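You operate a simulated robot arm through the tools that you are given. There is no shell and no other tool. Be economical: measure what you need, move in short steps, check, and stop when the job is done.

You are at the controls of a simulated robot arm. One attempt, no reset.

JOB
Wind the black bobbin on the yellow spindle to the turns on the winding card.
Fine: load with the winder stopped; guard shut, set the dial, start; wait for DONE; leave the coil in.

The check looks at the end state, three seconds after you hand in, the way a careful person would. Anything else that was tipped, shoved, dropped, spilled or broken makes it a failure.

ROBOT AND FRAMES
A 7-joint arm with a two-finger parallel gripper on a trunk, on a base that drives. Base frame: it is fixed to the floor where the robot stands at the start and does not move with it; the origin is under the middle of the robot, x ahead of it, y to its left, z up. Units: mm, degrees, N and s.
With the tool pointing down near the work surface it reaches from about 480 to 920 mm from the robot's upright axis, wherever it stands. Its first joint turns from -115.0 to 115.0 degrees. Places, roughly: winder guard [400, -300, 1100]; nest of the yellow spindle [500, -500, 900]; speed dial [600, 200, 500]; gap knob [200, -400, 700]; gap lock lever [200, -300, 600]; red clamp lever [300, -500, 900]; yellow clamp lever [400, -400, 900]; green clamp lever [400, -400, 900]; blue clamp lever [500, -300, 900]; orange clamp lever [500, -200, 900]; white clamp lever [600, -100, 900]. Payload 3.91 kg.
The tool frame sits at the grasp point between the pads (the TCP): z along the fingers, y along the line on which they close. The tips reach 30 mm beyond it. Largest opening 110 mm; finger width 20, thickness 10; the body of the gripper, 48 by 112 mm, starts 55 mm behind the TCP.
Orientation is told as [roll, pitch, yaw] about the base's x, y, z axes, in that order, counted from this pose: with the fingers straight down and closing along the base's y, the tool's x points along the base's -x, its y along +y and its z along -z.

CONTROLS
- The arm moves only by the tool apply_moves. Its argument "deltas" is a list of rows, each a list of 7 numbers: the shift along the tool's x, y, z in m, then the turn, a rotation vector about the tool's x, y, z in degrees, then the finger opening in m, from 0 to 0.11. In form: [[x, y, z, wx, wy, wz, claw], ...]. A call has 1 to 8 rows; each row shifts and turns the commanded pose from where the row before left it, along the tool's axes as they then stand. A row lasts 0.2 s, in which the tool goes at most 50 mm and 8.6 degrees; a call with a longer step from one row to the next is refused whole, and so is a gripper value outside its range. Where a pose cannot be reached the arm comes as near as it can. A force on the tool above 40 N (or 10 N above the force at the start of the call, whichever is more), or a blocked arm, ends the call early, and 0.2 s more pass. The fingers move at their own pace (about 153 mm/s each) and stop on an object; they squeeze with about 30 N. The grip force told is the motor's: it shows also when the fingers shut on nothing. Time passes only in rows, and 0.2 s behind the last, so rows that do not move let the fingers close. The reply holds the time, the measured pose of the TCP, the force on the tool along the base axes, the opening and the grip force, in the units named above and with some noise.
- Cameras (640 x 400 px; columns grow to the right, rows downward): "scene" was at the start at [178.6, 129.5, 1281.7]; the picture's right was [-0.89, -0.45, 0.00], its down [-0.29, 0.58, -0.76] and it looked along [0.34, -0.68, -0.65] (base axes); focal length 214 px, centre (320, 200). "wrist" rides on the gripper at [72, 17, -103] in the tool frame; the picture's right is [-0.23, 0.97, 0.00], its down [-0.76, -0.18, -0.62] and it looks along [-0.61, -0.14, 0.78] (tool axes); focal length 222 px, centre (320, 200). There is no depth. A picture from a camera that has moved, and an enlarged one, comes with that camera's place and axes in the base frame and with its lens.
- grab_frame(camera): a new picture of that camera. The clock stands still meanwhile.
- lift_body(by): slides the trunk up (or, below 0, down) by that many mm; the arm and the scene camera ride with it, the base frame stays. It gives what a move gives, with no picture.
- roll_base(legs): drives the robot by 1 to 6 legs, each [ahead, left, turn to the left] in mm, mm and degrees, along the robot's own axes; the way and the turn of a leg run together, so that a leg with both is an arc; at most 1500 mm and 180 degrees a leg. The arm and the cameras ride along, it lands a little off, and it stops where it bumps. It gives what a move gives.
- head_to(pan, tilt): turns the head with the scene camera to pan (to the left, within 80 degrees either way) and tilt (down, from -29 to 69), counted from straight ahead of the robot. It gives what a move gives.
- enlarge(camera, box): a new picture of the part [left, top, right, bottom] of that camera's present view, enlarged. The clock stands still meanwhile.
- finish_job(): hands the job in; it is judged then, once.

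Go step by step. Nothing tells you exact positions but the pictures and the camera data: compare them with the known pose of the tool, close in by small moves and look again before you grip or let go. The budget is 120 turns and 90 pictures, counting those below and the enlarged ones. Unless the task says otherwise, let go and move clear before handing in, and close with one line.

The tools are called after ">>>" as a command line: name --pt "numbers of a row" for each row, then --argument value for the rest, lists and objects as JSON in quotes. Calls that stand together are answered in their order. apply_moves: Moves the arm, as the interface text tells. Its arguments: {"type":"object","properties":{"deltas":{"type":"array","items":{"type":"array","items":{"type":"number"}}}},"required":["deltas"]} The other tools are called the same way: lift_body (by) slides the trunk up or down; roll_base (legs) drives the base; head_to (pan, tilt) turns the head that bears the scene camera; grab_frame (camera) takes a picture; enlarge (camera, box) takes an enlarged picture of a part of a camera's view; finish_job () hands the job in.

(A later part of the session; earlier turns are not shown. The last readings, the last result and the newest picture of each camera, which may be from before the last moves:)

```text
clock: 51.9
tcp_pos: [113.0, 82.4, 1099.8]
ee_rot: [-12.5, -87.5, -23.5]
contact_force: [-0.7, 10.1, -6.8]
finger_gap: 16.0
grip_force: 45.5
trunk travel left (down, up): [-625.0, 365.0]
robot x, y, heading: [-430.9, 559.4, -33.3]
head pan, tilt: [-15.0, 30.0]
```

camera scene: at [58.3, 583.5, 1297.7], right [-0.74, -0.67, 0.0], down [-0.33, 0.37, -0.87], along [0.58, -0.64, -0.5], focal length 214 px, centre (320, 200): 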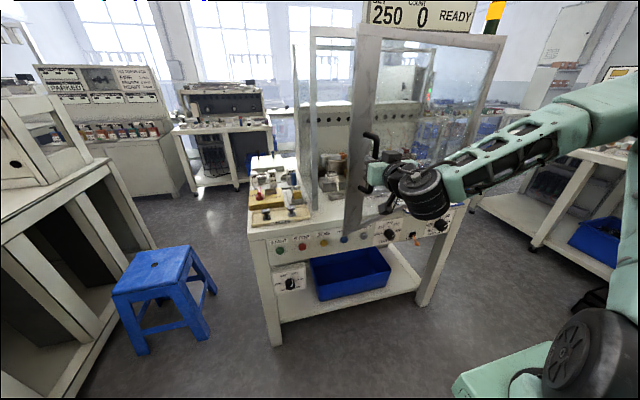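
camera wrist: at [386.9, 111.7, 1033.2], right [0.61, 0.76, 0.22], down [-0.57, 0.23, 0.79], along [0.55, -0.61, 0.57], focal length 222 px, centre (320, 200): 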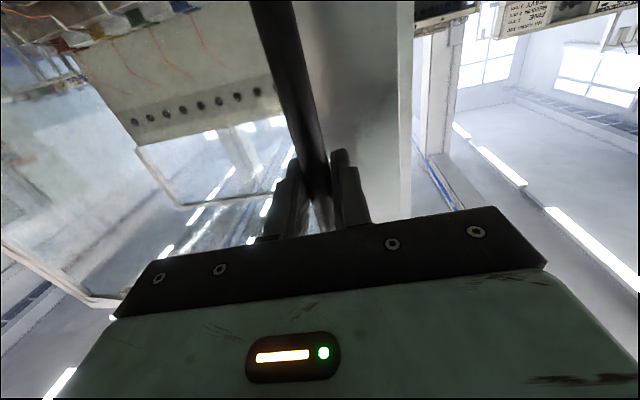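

About 36° now. One more pull.

>>> roll_base --legs '[[-38, -36, 0], [-34, -40, 0]]'

>>> grab_frame --camera "scene"

```text
clock: 53.4
tcp_pos: [10.9, 59.1, 1099.7]
ee_rot: [-11.9, -87.5, -24.0]
contact_force: [0.3, -0.3, 0.9]
finger_gap: 15.9
grip_force: 44.9
trunk travel left (down, up): [-625.0, 365.0]
robot x, y, heading: [-535.3, 538.5, -33.1]
head pan, tilt: [-15.0, 30.0]
```

```text
53 pictures are left
camera scene: at [-245.7, 565.6, 1297.5], right [-0.74, -0.67, 0.0], down [-0.33, 0.37, -0.87], along [0.58, -0.64, -0.5], focal length 214 px, centre (320, 200)
```

scene: 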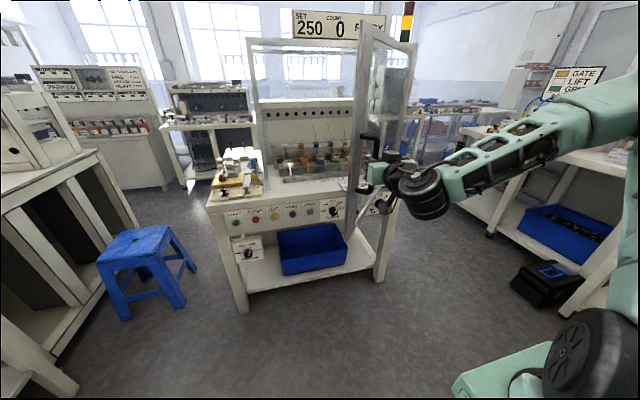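

The door is ~46° open. I release the handle (small opening) and back off, to push it fully open from inside.

>>> apply_moves --pt "0 0 0 0 0 0 0.04" --pt "0 0 0 0 0 0 0.04" --pt "0 0 0 0 0 0 0.04"

>>> roll_base --legs '[[-110, 0, 0], [0, 400, 0]]'

>>> grab_frame --camera "scene"

```text
clock: 54.2
tcp_pos: [11.8, 58.3, 1099.3]
ee_rot: [-11.9, -87.5, -24.2]
contact_force: [-0.3, -0.4, 0.1]
finger_gap: 40.1
grip_force: 0.0
trunk travel left (down, up): [-625.0, 365.0]
robot x, y, heading: [-538.2, 538.9, -33.3]
head pan, tilt: [-15.0, 30.0]
```

```text
clock: 57.4
tcp_pos: [125.1, 444.8, 1100.6]
ee_rot: [-12.0, -87.5, -24.5]
contact_force: [-0.7, 0.4, -0.6]
finger_gap: 40.2
grip_force: 0.0
trunk travel left (down, up): [-625.0, 365.0]
robot x, y, heading: [-419.6, 930.0, -33.4]
head pan, tilt: [-15.0, 30.0]
```

```text
52 pictures are left
camera scene: at [-127.1, 952.3, 1297.5], right [-0.75, -0.66, 0.0], down [-0.33, 0.37, -0.87], along [0.57, -0.65, -0.5], focal length 214 px, centre (320, 200)
```

scene: 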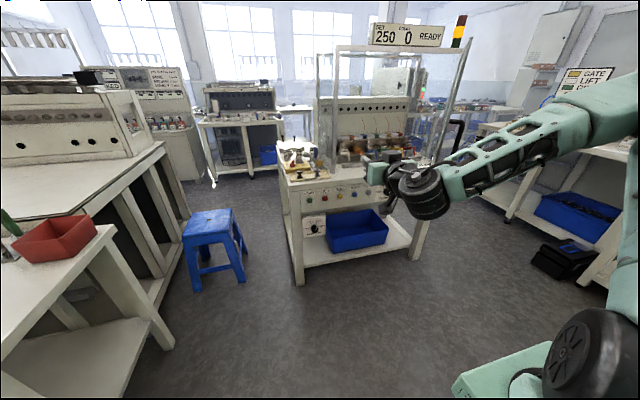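

Now I drive ahead so the gripper passes left of the door's edge, then turn right to push the door from inside.

>>> roll_base --legs '[[545, 0, 0], [0, 0, -44]]'

>>> head_to --pan 10 --tilt 30

>>> grab_frame --camera "scene"

```text
clock: 59.8
tcp_pos: [454.2, 220.2, 1102.6]
ee_rot: [-18.5, -87.5, -18.9]
contact_force: [0.6, 1.2, -1.3]
finger_gap: 40.0
grip_force: 0.1
trunk travel left (down, up): [-625.0, 365.0]
robot x, y, heading: [-82.6, 706.4, -34.0]
head pan, tilt: [-15.0, 30.0]
stopped in leg 1: the robot was blocked; the commanded pose is now the measured one
```

```text
clock: 60.7
tcp_pos: [453.9, 220.1, 1102.7]
ee_rot: [-19.5, -87.5, -17.9]
contact_force: [0.2, 0.6, 0.6]
finger_gap: 40.3
grip_force: 0.0
trunk travel left (down, up): [-625.0, 365.0]
robot x, y, heading: [-79.6, 705.9, -33.9]
head pan, tilt: [10.0, 30.0]
```

```text
51 pictures are left
camera scene: at [230.9, 765.9, 1297.5], right [-0.41, -0.91, 0.0], down [-0.46, 0.2, -0.87], along [0.79, -0.36, -0.5], focal length 214 px, centre (320, 200)
```

scene: 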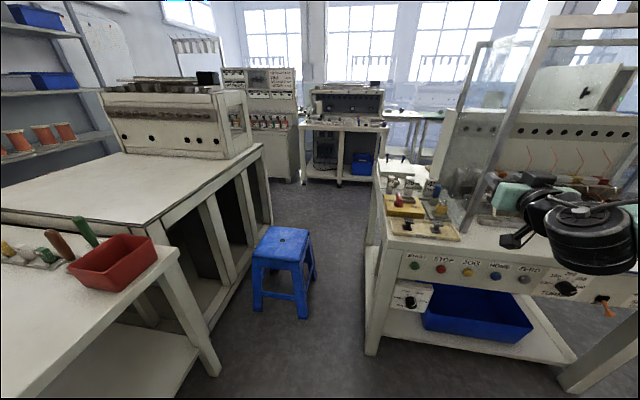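

Something blocked me; I look right to see whether the arm touched the door's edge.

>>> head_to --pan -50 --tilt 30

>>> grab_frame --camera "scene"

```text
clock: 62.0
tcp_pos: [454.4, 221.6, 1102.5]
ee_rot: [-19.9, -87.5, -17.5]
contact_force: [0.0, 0.5, 0.0]
finger_gap: 40.1
grip_force: 0.0
trunk travel left (down, up): [-625.0, 365.0]
robot x, y, heading: [-78.8, 703.5, -34.2]
head pan, tilt: [-50.0, 30.0]
```

```text
50 pictures are left
camera scene: at [157.8, 712.8, 1297.9], right [-0.99, -0.11, 0.0], down [-0.05, 0.49, -0.87], along [0.09, -0.86, -0.49], focal length 214 px, centre (320, 200)
```

scene: 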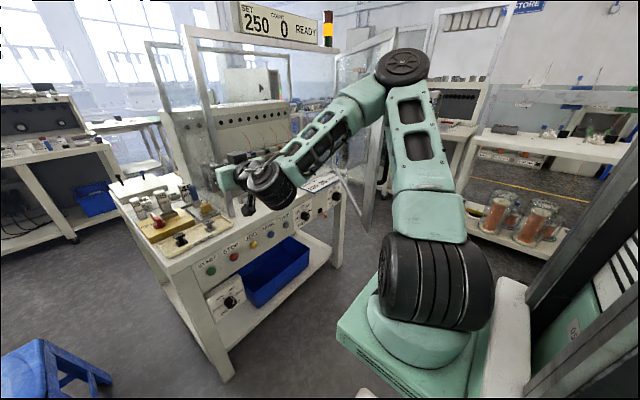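

The elbow reached the door edge. I back off, shift further left, go ahead, and then turn, so the whole arm is inside the door's swing.

>>> roll_base --legs '[[-100, 0, 0], [0, 260, 0], [230, 0, 0], [0, 0, -44]]'

>>> head_to --pan -20 --tilt 30

>>> grab_frame --camera "scene"

```text
clock: 68.0
tcp_pos: [230.5, 122.3, 1098.9]
ee_rot: [-12.3, -87.4, -68.3]
contact_force: [0.0, 0.1, -0.6]
finger_gap: 40.1
grip_force: 0.0
trunk travel left (down, up): [-625.0, 365.0]
robot x, y, heading: [179.8, 847.8, -77.3]
head pan, tilt: [-50.0, 30.0]
```

```text
clock: 68.9
tcp_pos: [230.0, 122.7, 1098.5]
ee_rot: [-12.3, -87.4, -68.3]
contact_force: [-0.3, -0.1, 1.1]
finger_gap: 40.0
grip_force: 0.1
trunk travel left (down, up): [-625.0, 365.0]
robot x, y, heading: [178.9, 845.7, -77.2]
head pan, tilt: [-20.0, 30.0]
```

```text
49 pictures are left
camera scene: at [393.9, 664.7, 1297.5], right [-0.99, 0.13, 0.0], down [0.06, 0.5, -0.87], along [-0.11, -0.86, -0.5], focal length 214 px, centre (320, 200)
```

scene: 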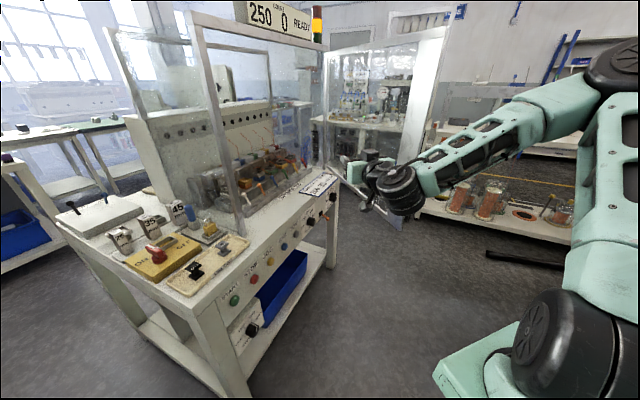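

The door is at right, arm inside. I push it open by driving sideways along the winder front.

>>> roll_base --legs '[[127, -128, 0], [127, -128, 0], [112, -113, 0]]'

>>> grab_frame --camera "scene"

```text
clock: 71.1
tcp_pos: [88.3, -77.1, 1095.6]
ee_rot: [-13.3, -86.7, -67.2]
contact_force: [0.1, 0.4, -0.1]
finger_gap: 40.0
grip_force: 0.0
trunk travel left (down, up): [-625.0, 365.0]
robot x, y, heading: [38.9, 640.8, -77.7]
head pan, tilt: [-20.0, 30.0]
stopped in leg 2: the robot was blocked; the commanded pose is now the measured one
```

```text
48 pictures are left
camera scene: at [254.8, 458.8, 1298.1], right [-0.99, 0.13, 0.0], down [0.07, 0.49, -0.87], along [-0.12, -0.86, -0.5], focal length 214 px, centre (320, 200)
```

scene: 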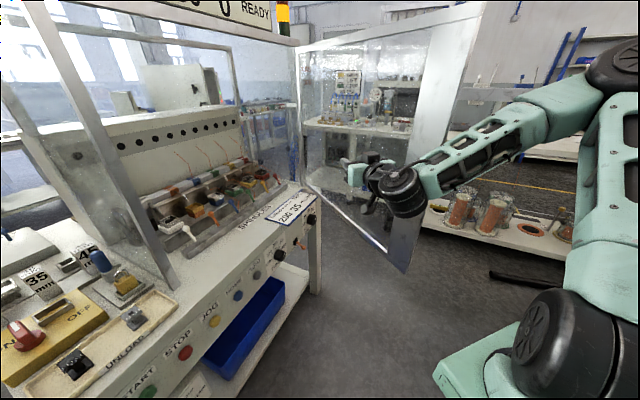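

The wrist is flush against the inside of the door. I now push to the robot's right, along the door's opening direction.

>>> roll_base --legs '[[0, -110, 0], [20, -110, 0], [45, -100, 0]]'

>>> grab_frame --camera "scene"

```text
clock: 73.9
tcp_pos: [-208.5, -211.8, 1094.9]
ee_rot: [-12.4, -86.6, -67.7]
contact_force: [-0.3, -0.5, 0.0]
finger_gap: 39.9
grip_force: 0.1
trunk travel left (down, up): [-625.0, 365.0]
robot x, y, heading: [-257.3, 508.7, -77.5]
head pan, tilt: [-20.0, 30.0]
```

```text
47 pictures are left
camera scene: at [-43.6, 325.0, 1297.5], right [-0.99, 0.13, 0.0], down [0.07, 0.5, -0.87], along [-0.11, -0.86, -0.5], focal length 214 px, centre (320, 200)
```

scene: 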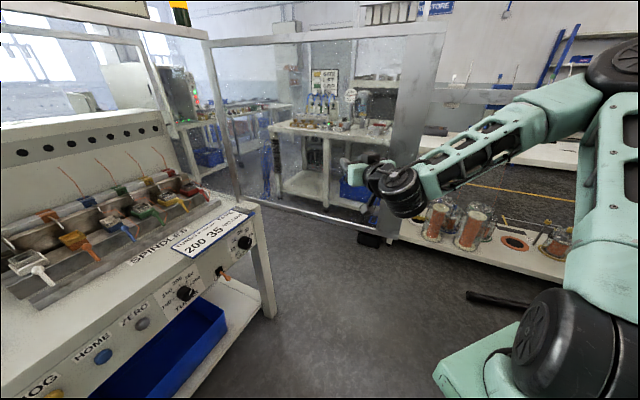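

The door is about 80° open. I look closely at the nests.

>>> enlarge --camera "scene" --box '[60, 160, 230, 260]'

>>> enlarge --camera "scene" --box '[140, 200, 280, 320]'

```text
3.76 times, centred on (145, 210) of scene
camera zoom: at [-43.6, 325.0, 1297.5], right [-0.99, 0.13, 0.0], down [0.07, 0.5, -0.87], along [-0.11, -0.86, -0.5], focal length 807 px, centre (979, 162)
```

zoom: 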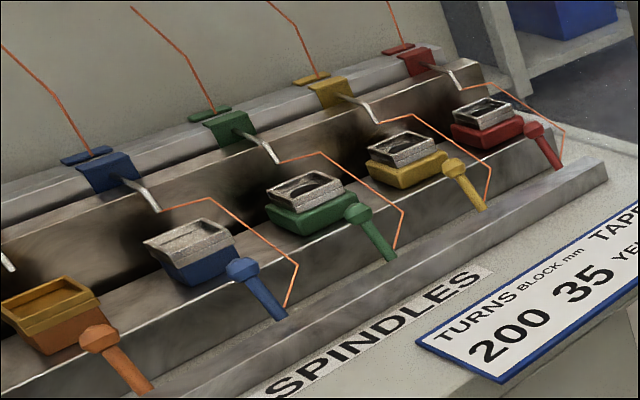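

```text
3.33 times, centred on (210, 260) of scene
camera zoom: at [-43.6, 325.0, 1297.5], right [-0.99, 0.13, 0.0], down [0.07, 0.5, -0.87], along [-0.11, -0.86, -0.5], focal length 715 px, centre (687, 0)
```

zoom: 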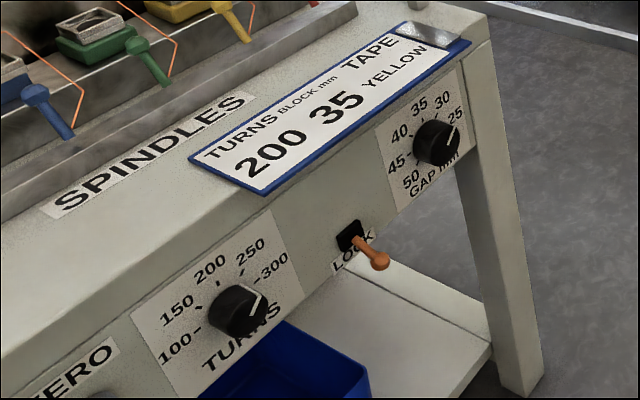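

The nests have silver-framed pockets and look empty. Next I get the black bobbin: retreat from the door, turn back square, move left.

>>> roll_base --legs '[[0, 150, 0], [0, 0, 44.5], [0, 170, 0]]'

>>> apply_moves --pt "0 0 0 0 8.4 0 0.08" --pt "0 0 0 0 8.4 0 0.08" --pt "0 0 0 0 8.4 0 0.08" --pt "0 0 0 0 8.4 0 0.08" --pt "0 0 0 0 8.4 0 0.08" --pt "0 0 0 0 8.4 0 0.08" --pt "0 0 0 0 8.4 0 0.08" --pt "0 0 0 0 8.4 0 0.08"

```text
clock: 78.4
tcp_pos: [527.2, 217.8, 1093.9]
ee_rot: [-12.5, -86.5, -22.5]
contact_force: [0.1, -0.6, 0.1]
finger_gap: 39.9
grip_force: 0.0
trunk travel left (down, up): [-625.0, 365.0]
robot x, y, heading: [-22.3, 684.2, -32.5]
head pan, tilt: [-20.0, 30.0]
```

```text
clock: 80.2
tcp_pos: [528.0, 219.1, 1094.5]
ee_rot: [-0.9, -19.4, -34.6]
contact_force: [0.0, 0.6, 0.4]
finger_gap: 80.0
grip_force: 0.1
trunk travel left (down, up): [-625.0, 365.0]
robot x, y, heading: [-22.4, 686.1, -32.1]
head pan, tilt: [-20.0, 30.0]
```

>>> apply_moves --pt "0 0 0 0 8.4 0 0.08" --pt "0 0 0 0 8.4 0 0.08" --pt "0 0 0 0.8 2.6 0 0.08" --pt "-0.025 0.0195 0.02 0 0 0 0.08" --pt "-0.025 0.0195 0.02 0 0 0 0.08" --pt "-0.025 0.0195 0.02 0 0 0 0.08" --pt "-0.025 0.0195 0.02 0 0 0 0.08" --pt "0 0 0 0 0 0 0.08"

>>> grab_frame --camera "wrist"

>>> head_to --pan -15 --tilt 45

>>> grab_frame --camera "scene"

```text
clock: 82.0
tcp_pos: [653.6, 221.0, 1010.3]
ee_rot: [-1.5, -0.2, -35.1]
contact_force: [-0.1, 0.1, 0.3]
finger_gap: 79.8
grip_force: 0.0
trunk travel left (down, up): [-625.0, 365.0]
robot x, y, heading: [-19.5, 690.3, -32.3]
head pan, tilt: [-20.0, 30.0]
```

```text
44 pictures are left
camera wrist: at [605.7, 278.8, 1115.0], right [0.74, 0.67, -0.03], down [0.53, -0.57, 0.63], along [0.41, -0.48, -0.78], focal length 222 px, centre (320, 200)
```

wrist: 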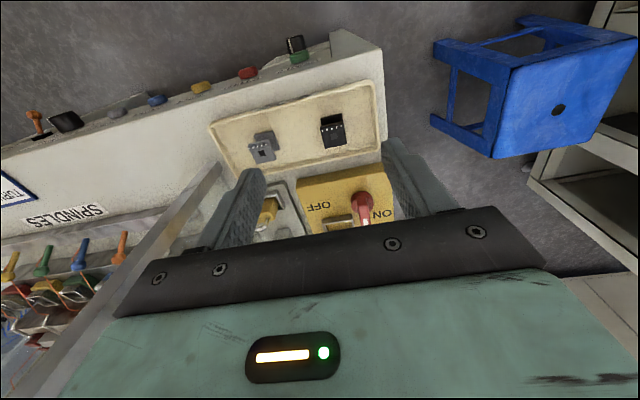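

```text
clock: 82.8
tcp_pos: [652.8, 221.8, 1010.4]
ee_rot: [-1.5, -0.1, -35.0]
contact_force: [0.4, 0.2, 0.3]
finger_gap: 79.9
grip_force: 0.0
trunk travel left (down, up): [-625.0, 365.0]
robot x, y, heading: [-22.9, 688.7, -32.5]
head pan, tilt: [-15.0, 45.0]
```

```text
43 pictures are left
camera scene: at [262.5, 725.2, 1274.9], right [-0.74, -0.68, 0.0], down [-0.48, 0.52, -0.71], along [0.48, -0.52, -0.71], focal length 214 px, centre (320, 200)
```

scene: 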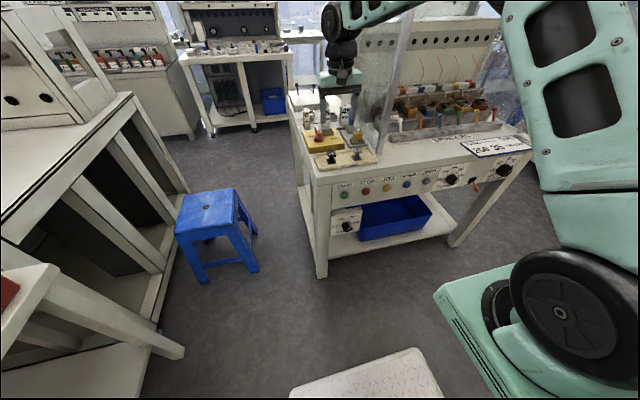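

>>> enlarge --camera "wrist" --box '[230, 80, 400, 190]'

```text
3.64 times, centred on (315, 135) of wrist
camera zoom: at [605.5, 278.7, 1115.0], right [0.74, 0.67, -0.03], down [0.53, -0.57, 0.63], along [0.41, -0.48, -0.78], focal length 808 px, centre (338, 436)
```

zoom: 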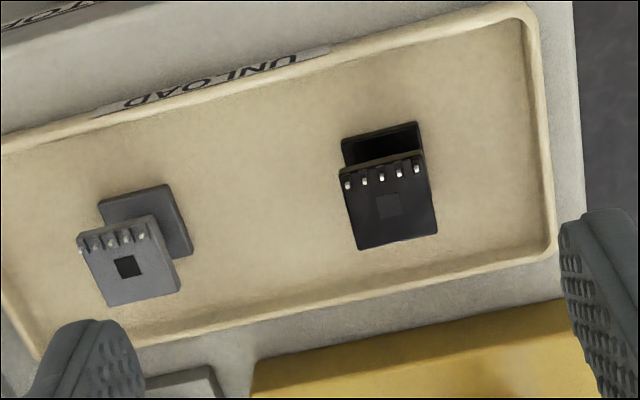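

The black bobbin is ~29 mm square, ~36 mm tall, centred near (690,203). I move over it and lower partway.

>>> apply_moves --pt "-0.0205 0.003 0.03 1.0 0 0 0.07" --pt "-0.0205 0.003 0.03 0.5 0 0 0.07" --pt "0 0 0.03 0 0 0 0.07" --pt "0 0 0.015 0 0 0 0.07" --pt "0 0 0 0 0 0 0.07"

>>> grab_frame --camera "wrist"

```text
clock: 84.0
tcp_pos: [686.8, 201.9, 907.6]
ee_rot: [-3.0, 0.0, -35.1]
contact_force: [-0.3, 0.0, -0.8]
finger_gap: 69.6
grip_force: 0.1
trunk travel left (down, up): [-625.0, 365.0]
robot x, y, heading: [-23.7, 688.4, -32.3]
head pan, tilt: [-15.0, 45.0]
```

```text
41 pictures are left
camera wrist: at [641.1, 260.2, 1011.5], right [0.74, 0.67, -0.05], down [0.54, -0.55, 0.63], along [0.39, -0.5, -0.77], focal length 222 px, centre (320, 200)
```

wrist: 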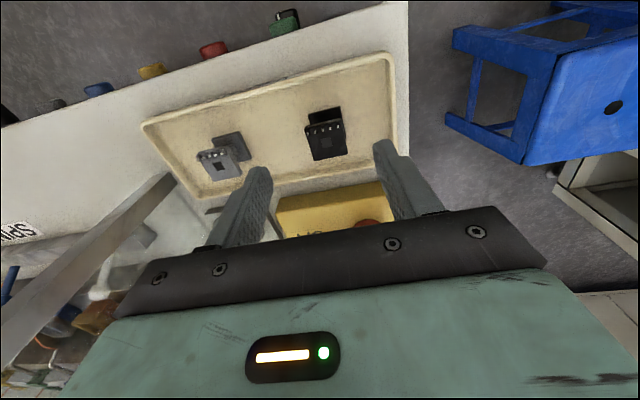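

Well aligned. I correct the small roll and descend to grip the upper part.

>>> apply_moves --pt "0 0.001 0.015 -3 0 0 0.06" --pt "-0.001 0 0.015 0 0 0 0.06" --pt "0 0 0.015 0 0 0 0.06" --pt "0 0 0 0 0 0 0.06"

>>> grab_frame --camera "wrist"

```text
clock: 85.0
tcp_pos: [686.7, 200.0, 861.2]
ee_rot: [0.0, -0.1, -35.0]
contact_force: [-0.3, -0.1, 0.1]
finger_gap: 60.0
grip_force: 0.0
trunk travel left (down, up): [-625.0, 365.0]
robot x, y, heading: [-17.4, 685.1, -32.6]
head pan, tilt: [-15.0, 45.0]
```

```text
40 pictures are left
camera wrist: at [638.1, 254.7, 966.0], right [0.74, 0.67, 0.0], down [0.52, -0.58, 0.62], along [0.42, -0.47, -0.78], focal length 222 px, centre (320, 200)
```

wrist: 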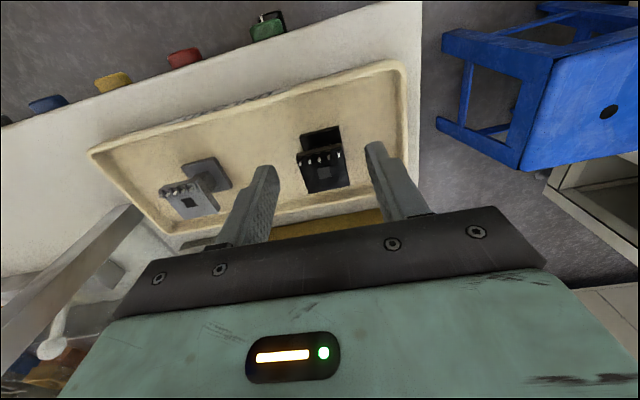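

>>> apply_moves --pt "0.001 0.002 0 0 0 0 0.06" --pt "0 0 0 0 0 0 0.04" --pt "0 0 0 0 0 0 0.03" --pt "0 0 0 0 0 0 0.02" --pt "0 0 0 0 0 0 0.02"

>>> enlarge --camera "wrist" --box '[220, 90, 440, 230]'

```text
clock: 86.2
tcp_pos: [688.9, 201.8, 862.2]
ee_rot: [0.1, -0.1, -35.0]
contact_force: [0.1, 1.6, 0.2]
finger_gap: 28.7
grip_force: 30.0
trunk travel left (down, up): [-625.0, 365.0]
robot x, y, heading: [-22.1, 685.5, -32.5]
head pan, tilt: [-15.0, 45.0]
```

```text
2.86 times, centred on (330, 160) of wrist
camera zoom: at [639.2, 256.5, 966.5], right [0.74, 0.67, 0.0], down [0.52, -0.58, 0.62], along [0.42, -0.47, -0.78], focal length 635 px, centre (291, 314)
```

zoom: 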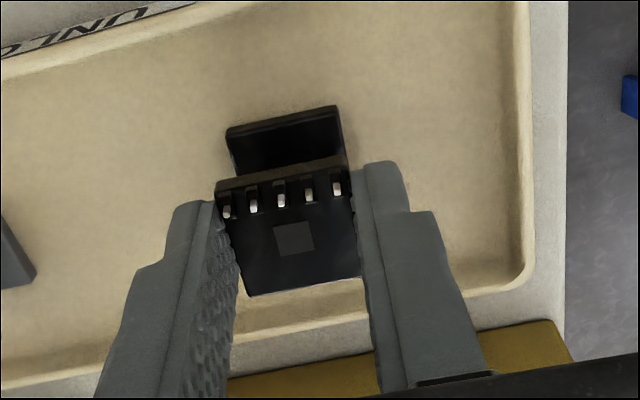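

The bobbin is gripped. I lift it straight up and check.

>>> apply_moves --pt "0 0 -0.02 0 0 0 0.02" --pt "0 0 -0.04 0 0 0 0.02" --pt "0 0 -0.045 0 0 0 0.02" --pt "0 0 -0.045 0 0 0 0.02" --pt "0 0 -0.045 0 0 0 0.02" --pt "0 0 -0.045 0 0 0 0.02"

>>> roll_base --legs '[[-170, 0, 0], [0, -415, 0]]'

>>> head_to --pan -25 --tilt 25

>>> grab_frame --camera "scene"

```text
clock: 87.6
tcp_pos: [687.6, 203.0, 1104.0]
ee_rot: [0.0, 0.0, -35.0]
contact_force: [-0.2, 0.1, -0.4]
finger_gap: 28.8
grip_force: 29.9
trunk travel left (down, up): [-625.0, 365.0]
robot x, y, heading: [-15.6, 685.1, -32.3]
head pan, tilt: [-15.0, 45.0]
```

```text
clock: 91.2
tcp_pos: [325.0, -56.9, 1104.7]
ee_rot: [0.0, -0.1, -35.0]
contact_force: [0.4, 0.3, 0.5]
finger_gap: 28.8
grip_force: 29.8
trunk travel left (down, up): [-625.0, 365.0]
robot x, y, heading: [-385.8, 428.9, -32.3]
head pan, tilt: [-15.0, 45.0]
```

```text
clock: 92.0
tcp_pos: [326.3, -58.3, 1104.2]
ee_rot: [0.0, -0.1, -34.8]
contact_force: [-0.4, -0.3, -0.1]
finger_gap: 28.5
grip_force: 29.7
trunk travel left (down, up): [-625.0, 365.0]
robot x, y, heading: [-383.9, 426.1, -31.9]
head pan, tilt: [-25.0, 25.0]
```

```text
38 pictures are left
camera scene: at [-105.7, 446.4, 1305.4], right [-0.84, -0.54, 0.0], down [-0.23, 0.36, -0.91], along [0.49, -0.76, -0.42], focal length 214 px, centre (320, 200)
```

scene: 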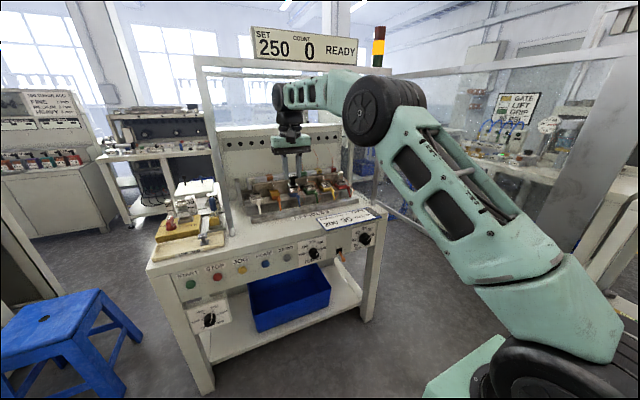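

The forearm will pass under the guard's top rail if I lower a bit. I retract and lower the arm, then drive ahead so the gripper enters the guard opening above the nests.

>>> apply_moves --pt "0.03 0 0.03 0 0 0 0.02" --pt "0.03 0 0.03 0 0 0 0.02" --pt "0.03 0 0.03 0 0 0 0.02" --pt "0 0 0 0 0 0 0.02"

>>> roll_base --legs '[[380, 0, 0]]'

>>> head_to --pan -40 --tilt 30

>>> grab_frame --camera "scene"

```text
clock: 93.0
tcp_pos: [249.9, -6.2, 1014.1]
ee_rot: [0.0, -0.1, -35.0]
contact_force: [-1.0, 1.1, -0.3]
finger_gap: 28.8
grip_force: 29.7
trunk travel left (down, up): [-625.0, 365.0]
robot x, y, heading: [-380.4, 427.1, -32.3]
head pan, tilt: [-25.0, 25.0]
```

```text
clock: 95.4
tcp_pos: [564.7, -202.9, 1013.8]
ee_rot: [0.0, -0.2, -34.8]
contact_force: [0.1, -0.1, -0.1]
finger_gap: 28.8
grip_force: 29.9
trunk travel left (down, up): [-625.0, 365.0]
robot x, y, heading: [-66.9, 230.4, -32.4]
head pan, tilt: [-25.0, 25.0]
```

```text
clock: 96.2
tcp_pos: [564.4, -204.0, 1013.6]
ee_rot: [0.0, -0.1, -34.9]
contact_force: [0.5, 0.3, -0.5]
finger_gap: 28.9
grip_force: 29.9
trunk travel left (down, up): [-625.0, 365.0]
robot x, y, heading: [-67.4, 226.4, -32.3]
head pan, tilt: [-40.0, 30.0]
```

```text
37 pictures are left
camera scene: at [185.9, 240.4, 1297.5], right [-0.95, -0.31, 0.0], down [-0.15, 0.48, -0.87], along [0.27, -0.82, -0.5], focal length 214 px, centre (320, 200)
```

scene: 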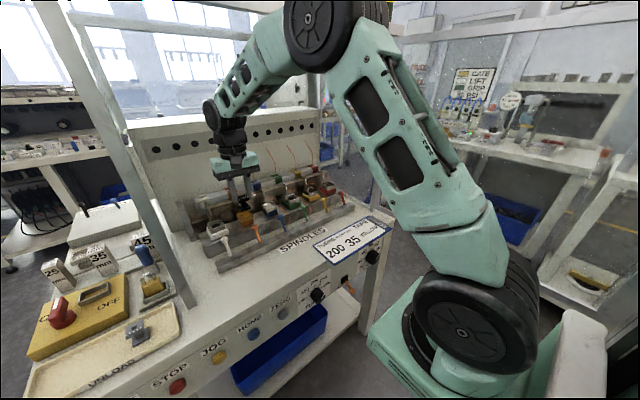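

Now I slide right, staying short of the yellow nest, and look with the wrist camera.

>>> apply_moves --pt "0 -0.04 0 0 0 0 0.02" --pt "0 -0.04 0 0 0 0 0.02" --pt "0 -0.04 0 0 0 0 0.02" --pt "0 -0.04 0 0 0 0 0.02" --pt "0 -0.04 0 0 0 0 0.02" --pt "0 -0.04 0 0 0 0 0.02" --pt "0 -0.045 0 0 0 0 0.02" --pt "0 0 0 0 0 0 0.02"

>>> grab_frame --camera "wrist"

>>> grab_frame --camera "scene"

```text
clock: 98.0
tcp_pos: [404.8, -438.2, 1016.9]
ee_rot: [0.0, 0.0, -34.9]
contact_force: [1.3, -0.1, -1.0]
finger_gap: 28.6
grip_force: 30.1
trunk travel left (down, up): [-625.0, 365.0]
robot x, y, heading: [-70.2, 230.5, -32.3]
head pan, tilt: [-40.0, 30.0]
```

```text
36 pictures are left
camera wrist: at [355.2, -383.6, 1121.5], right [0.74, 0.67, 0.0], down [0.52, -0.58, 0.62], along [0.42, -0.46, -0.78], focal length 222 px, centre (320, 200)
```

wrist: 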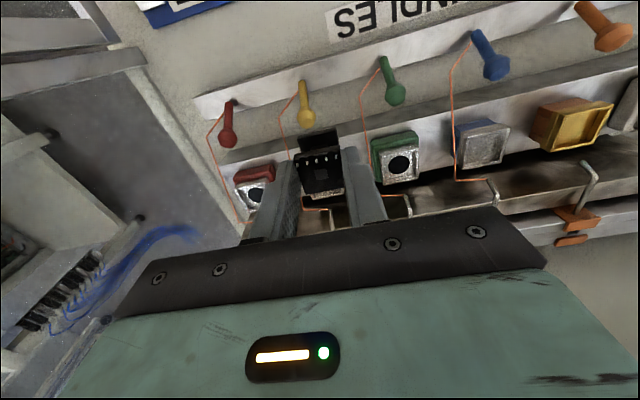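

```text
35 pictures are left
camera scene: at [185.8, 240.4, 1297.5], right [-0.95, -0.31, 0.0], down [-0.15, 0.48, -0.87], along [0.27, -0.82, -0.5], focal length 214 px, centre (320, 200)
```

scene: 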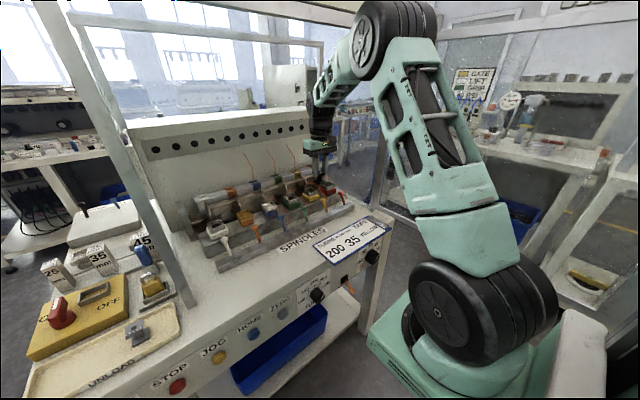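

>>> enlarge --camera "wrist" --box '[200, 70, 440, 250]'

```text
2.22 times, centred on (320, 160) of wrist
camera zoom: at [355.2, -383.6, 1121.5], right [0.74, 0.67, 0.0], down [0.52, -0.58, 0.62], along [0.42, -0.46, -0.78], focal length 494 px, centre (320, 289)
```

zoom: 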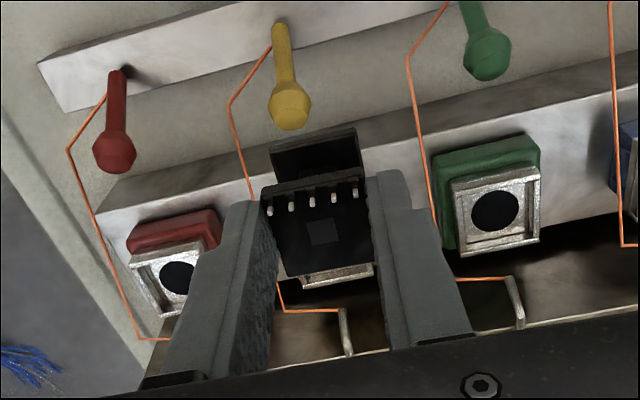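

The yellow nest is midway between red and green: about (466,-496), top z≈885. I move over it and lower to just above.

>>> apply_moves --pt "-0.04 -0.006 0 0 0 0 0.02" --pt "-0.042 -0.006 0 0 0 0 0.02" --pt "0 0 0.02 0 0 0 0.02" --pt "0 0 0.02 0 0 0 0.02" --pt "0 0 0 0 0 0 0.02"

>>> enlarge --camera "wrist" --box '[200, 70, 440, 250]'

>>> enlarge --camera "scene" --box '[260, 120, 370, 220]'

```text
clock: 99.2
tcp_pos: [464.2, -495.2, 977.8]
ee_rot: [0.0, -0.1, -34.8]
contact_force: [0.3, -0.3, -0.2]
finger_gap: 28.9
grip_force: 29.7
trunk travel left (down, up): [-625.0, 365.0]
robot x, y, heading: [-67.0, 229.4, -32.0]
head pan, tilt: [-40.0, 30.0]
```

```text
2.22 times, centred on (320, 160) of wrist
camera zoom: at [414.5, -440.4, 1081.5], right [0.74, 0.67, 0.0], down [0.52, -0.58, 0.62], along [0.42, -0.46, -0.78], focal length 494 px, centre (320, 289)
```

zoom: 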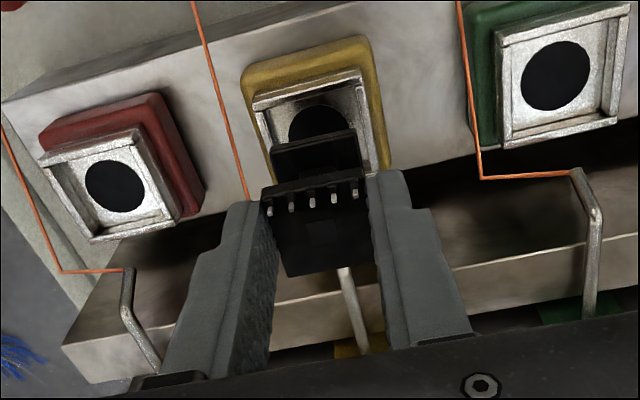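

```text
4.00 times, centred on (315, 170) of scene
camera zoom: at [185.8, 240.4, 1297.5], right [-0.95, -0.31, 0.0], down [-0.15, 0.48, -0.87], along [0.27, -0.82, -0.5], focal length 858 px, centre (340, 320)
```

zoom: 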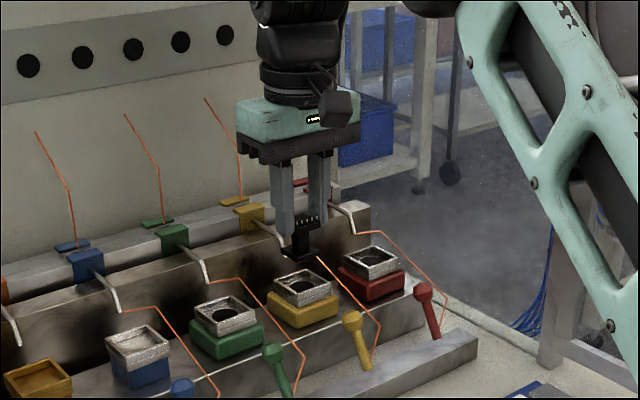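

The pocket and wires are clear to see. I shift slightly, align yaw, and lower to just above the rim.

>>> apply_moves --pt "-0.002 -0.0005 0.009 0 0 -1.3 0.02" --pt "0 0 0.009 0 0 0 0.02" --pt "0 0 0.009 0 0 0 0.02" --pt "0 0 0 0 0 0 0.02"

>>> enlarge --camera "wrist" --box '[240, 70, 400, 190]'

>>> enlarge --camera "scene" --box '[295, 150, 355, 210]'

```text
clock: 100.2
tcp_pos: [464.7, -495.6, 947.5]
ee_rot: [0.0, -0.1, -33.5]
contact_force: [0.5, 0.3, 0.9]
finger_gap: 28.8
grip_force: 30.0
trunk travel left (down, up): [-625.0, 365.0]
robot x, y, heading: [-66.3, 227.4, -32.3]
head pan, tilt: [-40.0, 30.0]
```

```text
3.33 times, centred on (320, 130) of wrist
camera zoom: at [414.4, -442.5, 1051.6], right [0.73, 0.69, 0.0], down [0.54, -0.57, 0.62], along [0.43, -0.45, -0.78], focal length 740 px, centre (320, 433)
```

zoom: 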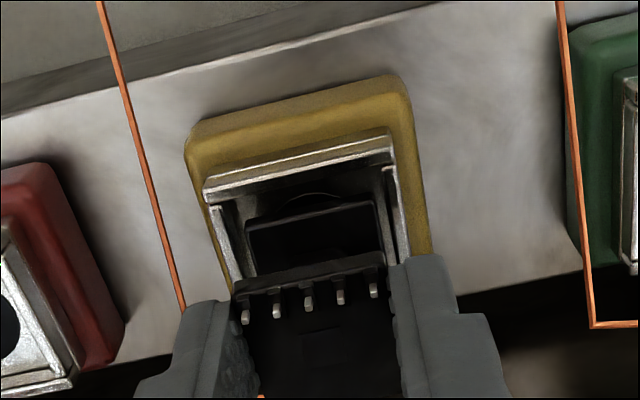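

```text
6.67 times, centred on (325, 180) of scene
camera zoom: at [185.8, 240.4, 1297.5], right [-0.95, -0.31, 0.0], down [-0.15, 0.48, -0.87], along [0.27, -0.82, -0.5], focal length 1430 px, centre (287, 333)
```

zoom: 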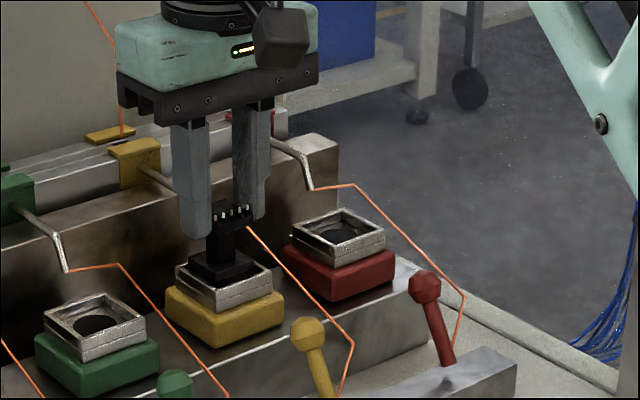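

The bobbin sits just above the pocket and is centred. I lower gently until it seats.

>>> apply_moves --pt "0 0 0.003 0 0 0 0.02" --pt "0 0 0.003 0 0 0 0.02" --pt "0 0 0.003 0 0 0 0.02" --pt "0 0 0.002 0 0 0 0.02" --pt "0 0 0 0 0 0 0.02"

>>> enlarge --camera "scene" --box '[295, 150, 355, 210]'

```text
clock: 101.4
tcp_pos: [463.4, -495.2, 939.7]
ee_rot: [-0.1, -0.3, -33.6]
contact_force: [1.6, 0.1, 8.2]
finger_gap: 28.6
grip_force: 30.1
trunk travel left (down, up): [-625.0, 365.0]
robot x, y, heading: [-73.2, 227.5, -32.3]
head pan, tilt: [-40.0, 30.0]
```

```text
6.67 times, centred on (325, 180) of scene
camera zoom: at [185.6, 240.7, 1297.7], right [-0.95, -0.31, 0.0], down [-0.15, 0.48, -0.87], along [0.27, -0.82, -0.5], focal length 1430 px, centre (287, 333)
```

zoom: 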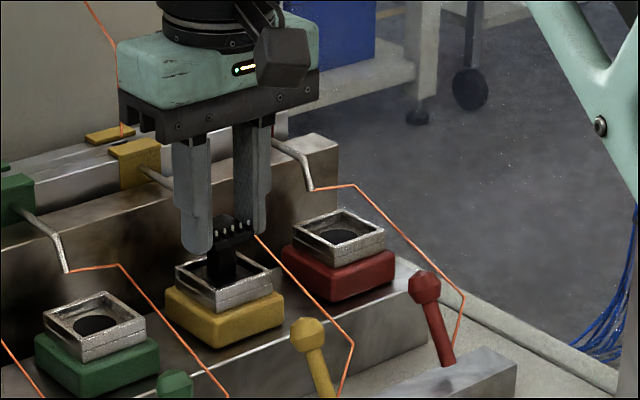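

The bottom flange is inside the pocket and there's 8 N of contact. I press slightly more to confirm it's seated.

>>> apply_moves --pt "0 0 0.003 0 0 0 0.02" --pt "0 0 0 0 0 0 0.02"

>>> enlarge --camera "wrist" --box '[240, 70, 400, 190]'

```text
clock: 102.0
tcp_pos: [464.2, -494.6, 935.7]
ee_rot: [-0.1, -0.3, -33.6]
contact_force: [3.0, -3.9, 28.3]
finger_gap: 29.1
grip_force: 30.0
trunk travel left (down, up): [-625.0, 365.0]
robot x, y, heading: [-66.2, 227.8, -32.2]
head pan, tilt: [-40.0, 30.0]
```

```text
3.33 times, centred on (320, 130) of wrist
camera zoom: at [412.8, -440.4, 1039.9], right [0.73, 0.69, 0.0], down [0.53, -0.57, 0.63], along [0.43, -0.46, -0.78], focal length 740 px, centre (320, 433)
```

zoom: 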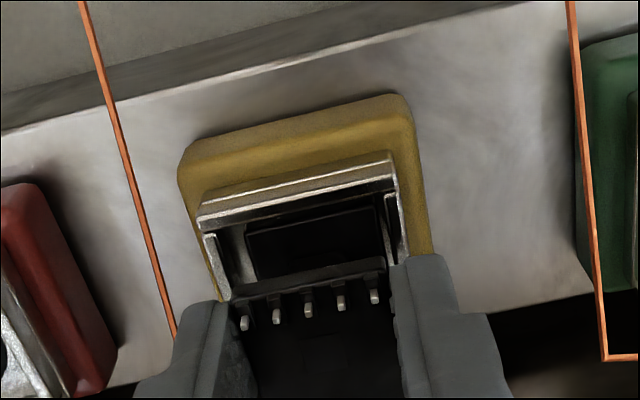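

It's seated. The wire is near one finger, so I open only a little and rise straight up.

>>> apply_moves --pt "0 0 -0.002 0 0 0 0.02" --pt "0 0 0 0 0 0 0.034" --pt "0 0 0 0 0 0 0.034" --pt "0 0 0 0 0 0 0.034"

>>> apply_moves --pt "0 0 -0.01 0 0 0 0.034" --pt "0 0 -0.02 0 0 0 0.034" --pt "0 0 -0.03 0 0 0 0.034" --pt "0 0 -0.03 0 0 0 0.034" --pt "0 0 0 0 0 0 0.034"

>>> enlarge --camera "scene" --box '[280, 150, 360, 220]'

>>> enlarge --camera "wrist" --box '[200, 60, 440, 220]'

```text
clock: 103.0
tcp_pos: [462.4, -493.9, 933.7]
ee_rot: [0.0, -0.1, -33.6]
contact_force: [0.8, -0.1, 0.1]
finger_gap: 34.3
grip_force: 0.0
trunk travel left (down, up): [-625.0, 365.0]
robot x, y, heading: [-70.1, 230.2, -32.3]
head pan, tilt: [-40.0, 30.0]
```

```text
clock: 104.2
tcp_pos: [463.8, -492.5, 1026.4]
ee_rot: [0.1, -0.1, -33.6]
contact_force: [0.3, 0.8, 0.9]
finger_gap: 34.0
grip_force: 0.1
trunk travel left (down, up): [-625.0, 365.0]
robot x, y, heading: [-71.3, 228.3, -32.1]
head pan, tilt: [-40.0, 30.0]
```

```text
5.71 times, centred on (320, 185) of scene
camera zoom: at [185.8, 240.3, 1297.5], right [-0.95, -0.31, 0.0], down [-0.15, 0.48, -0.87], along [0.27, -0.82, -0.5], focal length 1226 px, centre (320, 286)
```

zoom: 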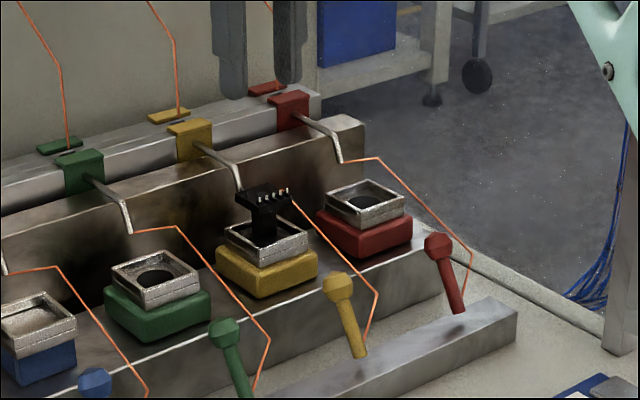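

```text
2.50 times, centred on (320, 140) of wrist
camera zoom: at [414.3, -439.8, 1131.0], right [0.73, 0.69, 0.0], down [0.54, -0.57, 0.62], along [0.43, -0.45, -0.78], focal length 555 px, centre (320, 350)
```

zoom: 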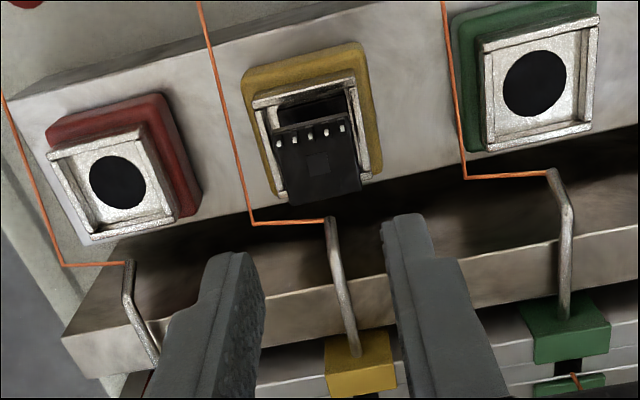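

The bobbin is seated and the wires undisturbed. I retreat by the same path: slide left, then drive back out.

>>> apply_moves --pt "0.04 0 0 0 0 0 0.034" --pt "0.04 0 0 0 0 0 0.034" --pt "0 0.045 0 0 0 0 0.034" --pt "0 0.045 0 0 0 0 0.034" --pt "0 0.045 0 0 0 0 0.034" --pt "0 0.045 0 0 0 0 0.034" --pt "0 0.045 0 0 0 0 0.034" --pt "0 0.045 0 0 0 0 0.034"

>>> roll_base --legs '[[-420, 0, 0]]'

>>> head_to --pan -35 --tilt 22

>>> grab_frame --camera "scene"

```text
clock: 106.0
tcp_pos: [548.5, -225.4, 1020.7]
ee_rot: [-0.2, -0.1, -33.5]
contact_force: [0.4, 0.0, -0.6]
finger_gap: 34.0
grip_force: 0.0
trunk travel left (down, up): [-625.0, 365.0]
robot x, y, heading: [-70.4, 228.4, -32.4]
head pan, tilt: [-40.0, 30.0]
```

```text
clock: 108.5
tcp_pos: [200.5, -0.3, 1020.5]
ee_rot: [0.0, -0.1, -33.0]
contact_force: [-0.1, -0.4, 0.6]
finger_gap: 34.0
grip_force: 0.1
trunk travel left (down, up): [-625.0, 365.0]
robot x, y, heading: [-420.6, 448.6, -31.6]
head pan, tilt: [-40.0, 30.0]
```

```text
clock: 109.2
tcp_pos: [200.1, 0.6, 1019.5]
ee_rot: [0.0, -0.1, -33.1]
contact_force: [0.1, 0.0, 0.5]
finger_gap: 34.0
grip_force: 0.1
trunk travel left (down, up): [-625.0, 365.0]
robot x, y, heading: [-421.7, 450.2, -31.8]
head pan, tilt: [-35.0, 22.0]
```

```text
25 pictures are left
camera scene: at [-158.5, 462.8, 1310.2], right [-0.92, -0.4, 0.0], down [-0.15, 0.34, -0.93], along [0.37, -0.85, -0.38], focal length 214 px, centre (320, 200)
```

scene: 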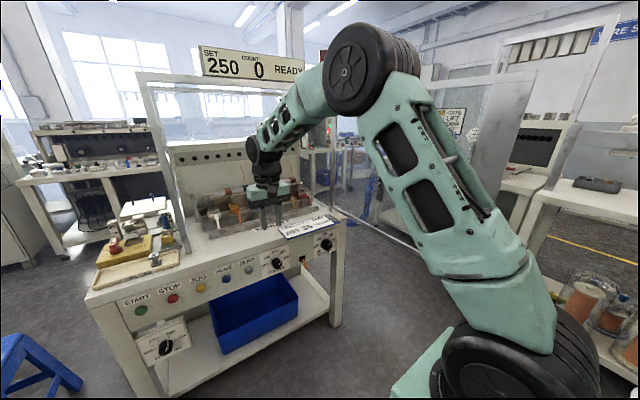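

Next I close the guard. I retract the arm, drive back and around the door's edge to its outer side.

>>> apply_moves --pt "0.045 0 0 0 0 0 0.0" --pt "0.045 0 0 0 0 0 0.0" --pt "0.045 0 0 0 0 0 0.0" --pt "0.045 0 0 0 0 0 0.0" --pt "0 0 0 0 0 0 0"

>>> roll_base --legs '[[-250, 0, 0], [0, -560, 0]]'

>>> head_to --pan -5 --tilt 30

>>> grab_frame --camera "scene"

```text
clock: 110.4
tcp_pos: [51.6, 95.7, 1015.8]
ee_rot: [0.0, -0.1, -33.0]
contact_force: [0.2, -0.4, 0.2]
finger_gap: 0.1
grip_force: 29.8
trunk travel left (down, up): [-625.0, 365.0]
robot x, y, heading: [-422.5, 445.8, -31.5]
head pan, tilt: [-35.0, 22.0]
```

```text
clock: 115.0
tcp_pos: [-424.7, -229.3, 1017.4]
ee_rot: [0.1, 0.0, -30.6]
contact_force: [0.3, 0.3, -1.0]
finger_gap: 0.0
grip_force: 29.8
trunk travel left (down, up): [-625.0, 365.0]
robot x, y, heading: [-908.3, 103.6, -29.8]
head pan, tilt: [-35.0, 22.0]
stopped in leg 2: the robot was blocked; the commanded pose is now the measured one
```

```text
clock: 115.9
tcp_pos: [-425.4, -230.7, 1017.1]
ee_rot: [0.1, -0.1, -30.6]
contact_force: [0.0, -0.2, 0.0]
finger_gap: 0.4
grip_force: 29.6
trunk travel left (down, up): [-625.0, 365.0]
robot x, y, heading: [-910.9, 98.0, -30.0]
head pan, tilt: [-5.0, 30.0]
```

```text
24 pictures are left
camera scene: at [-612.3, 157.7, 1297.6], right [-0.57, -0.82, 0.0], down [-0.41, 0.29, -0.87], along [0.71, -0.5, -0.5], focal length 214 px, centre (320, 200)
```

scene: 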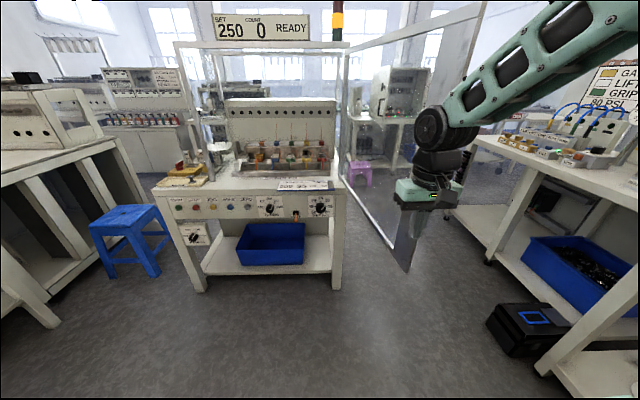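

I was blocked on the right by something; a quick look to see what it is.

>>> head_to --pan -80 --tilt 45

>>> grab_frame --camera "scene"

```text
clock: 117.4
tcp_pos: [-424.8, -230.7, 1016.2]
ee_rot: [0.0, 0.0, -30.6]
contact_force: [-0.3, 0.0, -1.1]
finger_gap: 0.2
grip_force: 29.8
trunk travel left (down, up): [-625.0, 365.0]
robot x, y, heading: [-904.7, 102.0, -30.3]
head pan, tilt: [-80.0, 45.0]
```

```text
23 pictures are left
camera scene: at [-714.1, 133.3, 1274.9], right [-0.94, 0.34, 0.0], down [0.24, 0.66, -0.71], along [-0.24, -0.67, -0.71], focal length 214 px, centre (320, 200)
```

scene: 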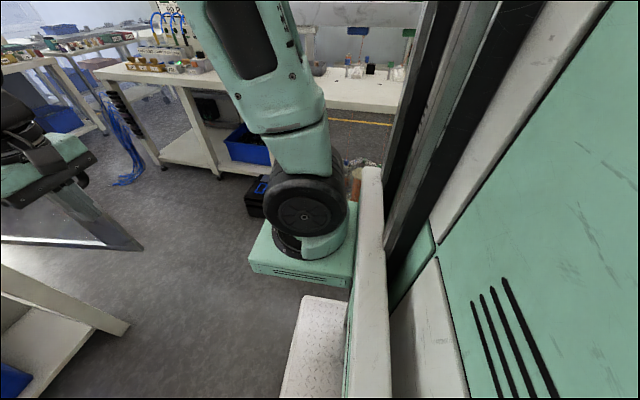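

Nothing identifiable beyond the fixed bench side. I go ahead on the door's outer side, then sweep left to swing it shut.

>>> roll_base --legs '[[0, 15, 0], [185, 0, 0], [0, 60, 0], [45, 190, 0], [70, 122, 0]]'

>>> head_to --pan -5 --tilt 30

>>> grab_frame --camera "scene"

```text
clock: 118.5
tcp_pos: [-413.3, -221.2, 1015.8]
ee_rot: [0.0, 0.7, -31.2]
contact_force: [-13.3, 7.0, 8.0]
finger_gap: 0.0
grip_force: 30.0
trunk travel left (down, up): [-625.0, 365.0]
robot x, y, heading: [-892.4, 108.8, -29.9]
head pan, tilt: [-80.0, 45.0]
stopped in leg 2: the force on the tool passed its limit (the readings are from after the stop); the commanded pose is now the measured one
```

```text
clock: 120.0
tcp_pos: [-413.8, -220.9, 1016.8]
ee_rot: [0.0, 0.6, -31.2]
contact_force: [-21.6, 13.8, 1.8]
finger_gap: 0.1
grip_force: 30.1
trunk travel left (down, up): [-625.0, 365.0]
robot x, y, heading: [-892.1, 108.2, -29.7]
head pan, tilt: [-5.0, 30.0]
```

```text
22 pictures are left
camera scene: at [-596.7, 165.7, 1297.7], right [-0.57, -0.82, 0.0], down [-0.41, 0.29, -0.87], along [0.71, -0.5, -0.5], focal length 214 px, centre (320, 200)
```

scene: 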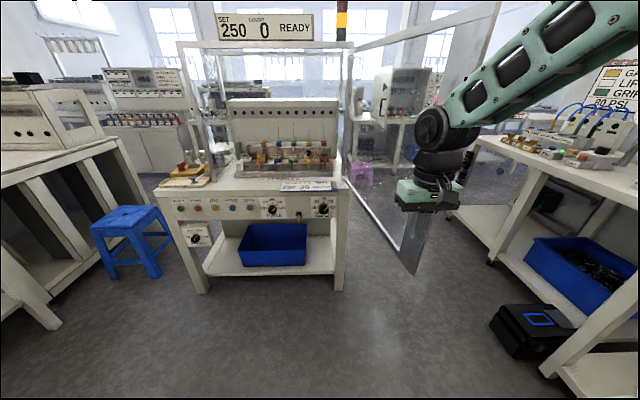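

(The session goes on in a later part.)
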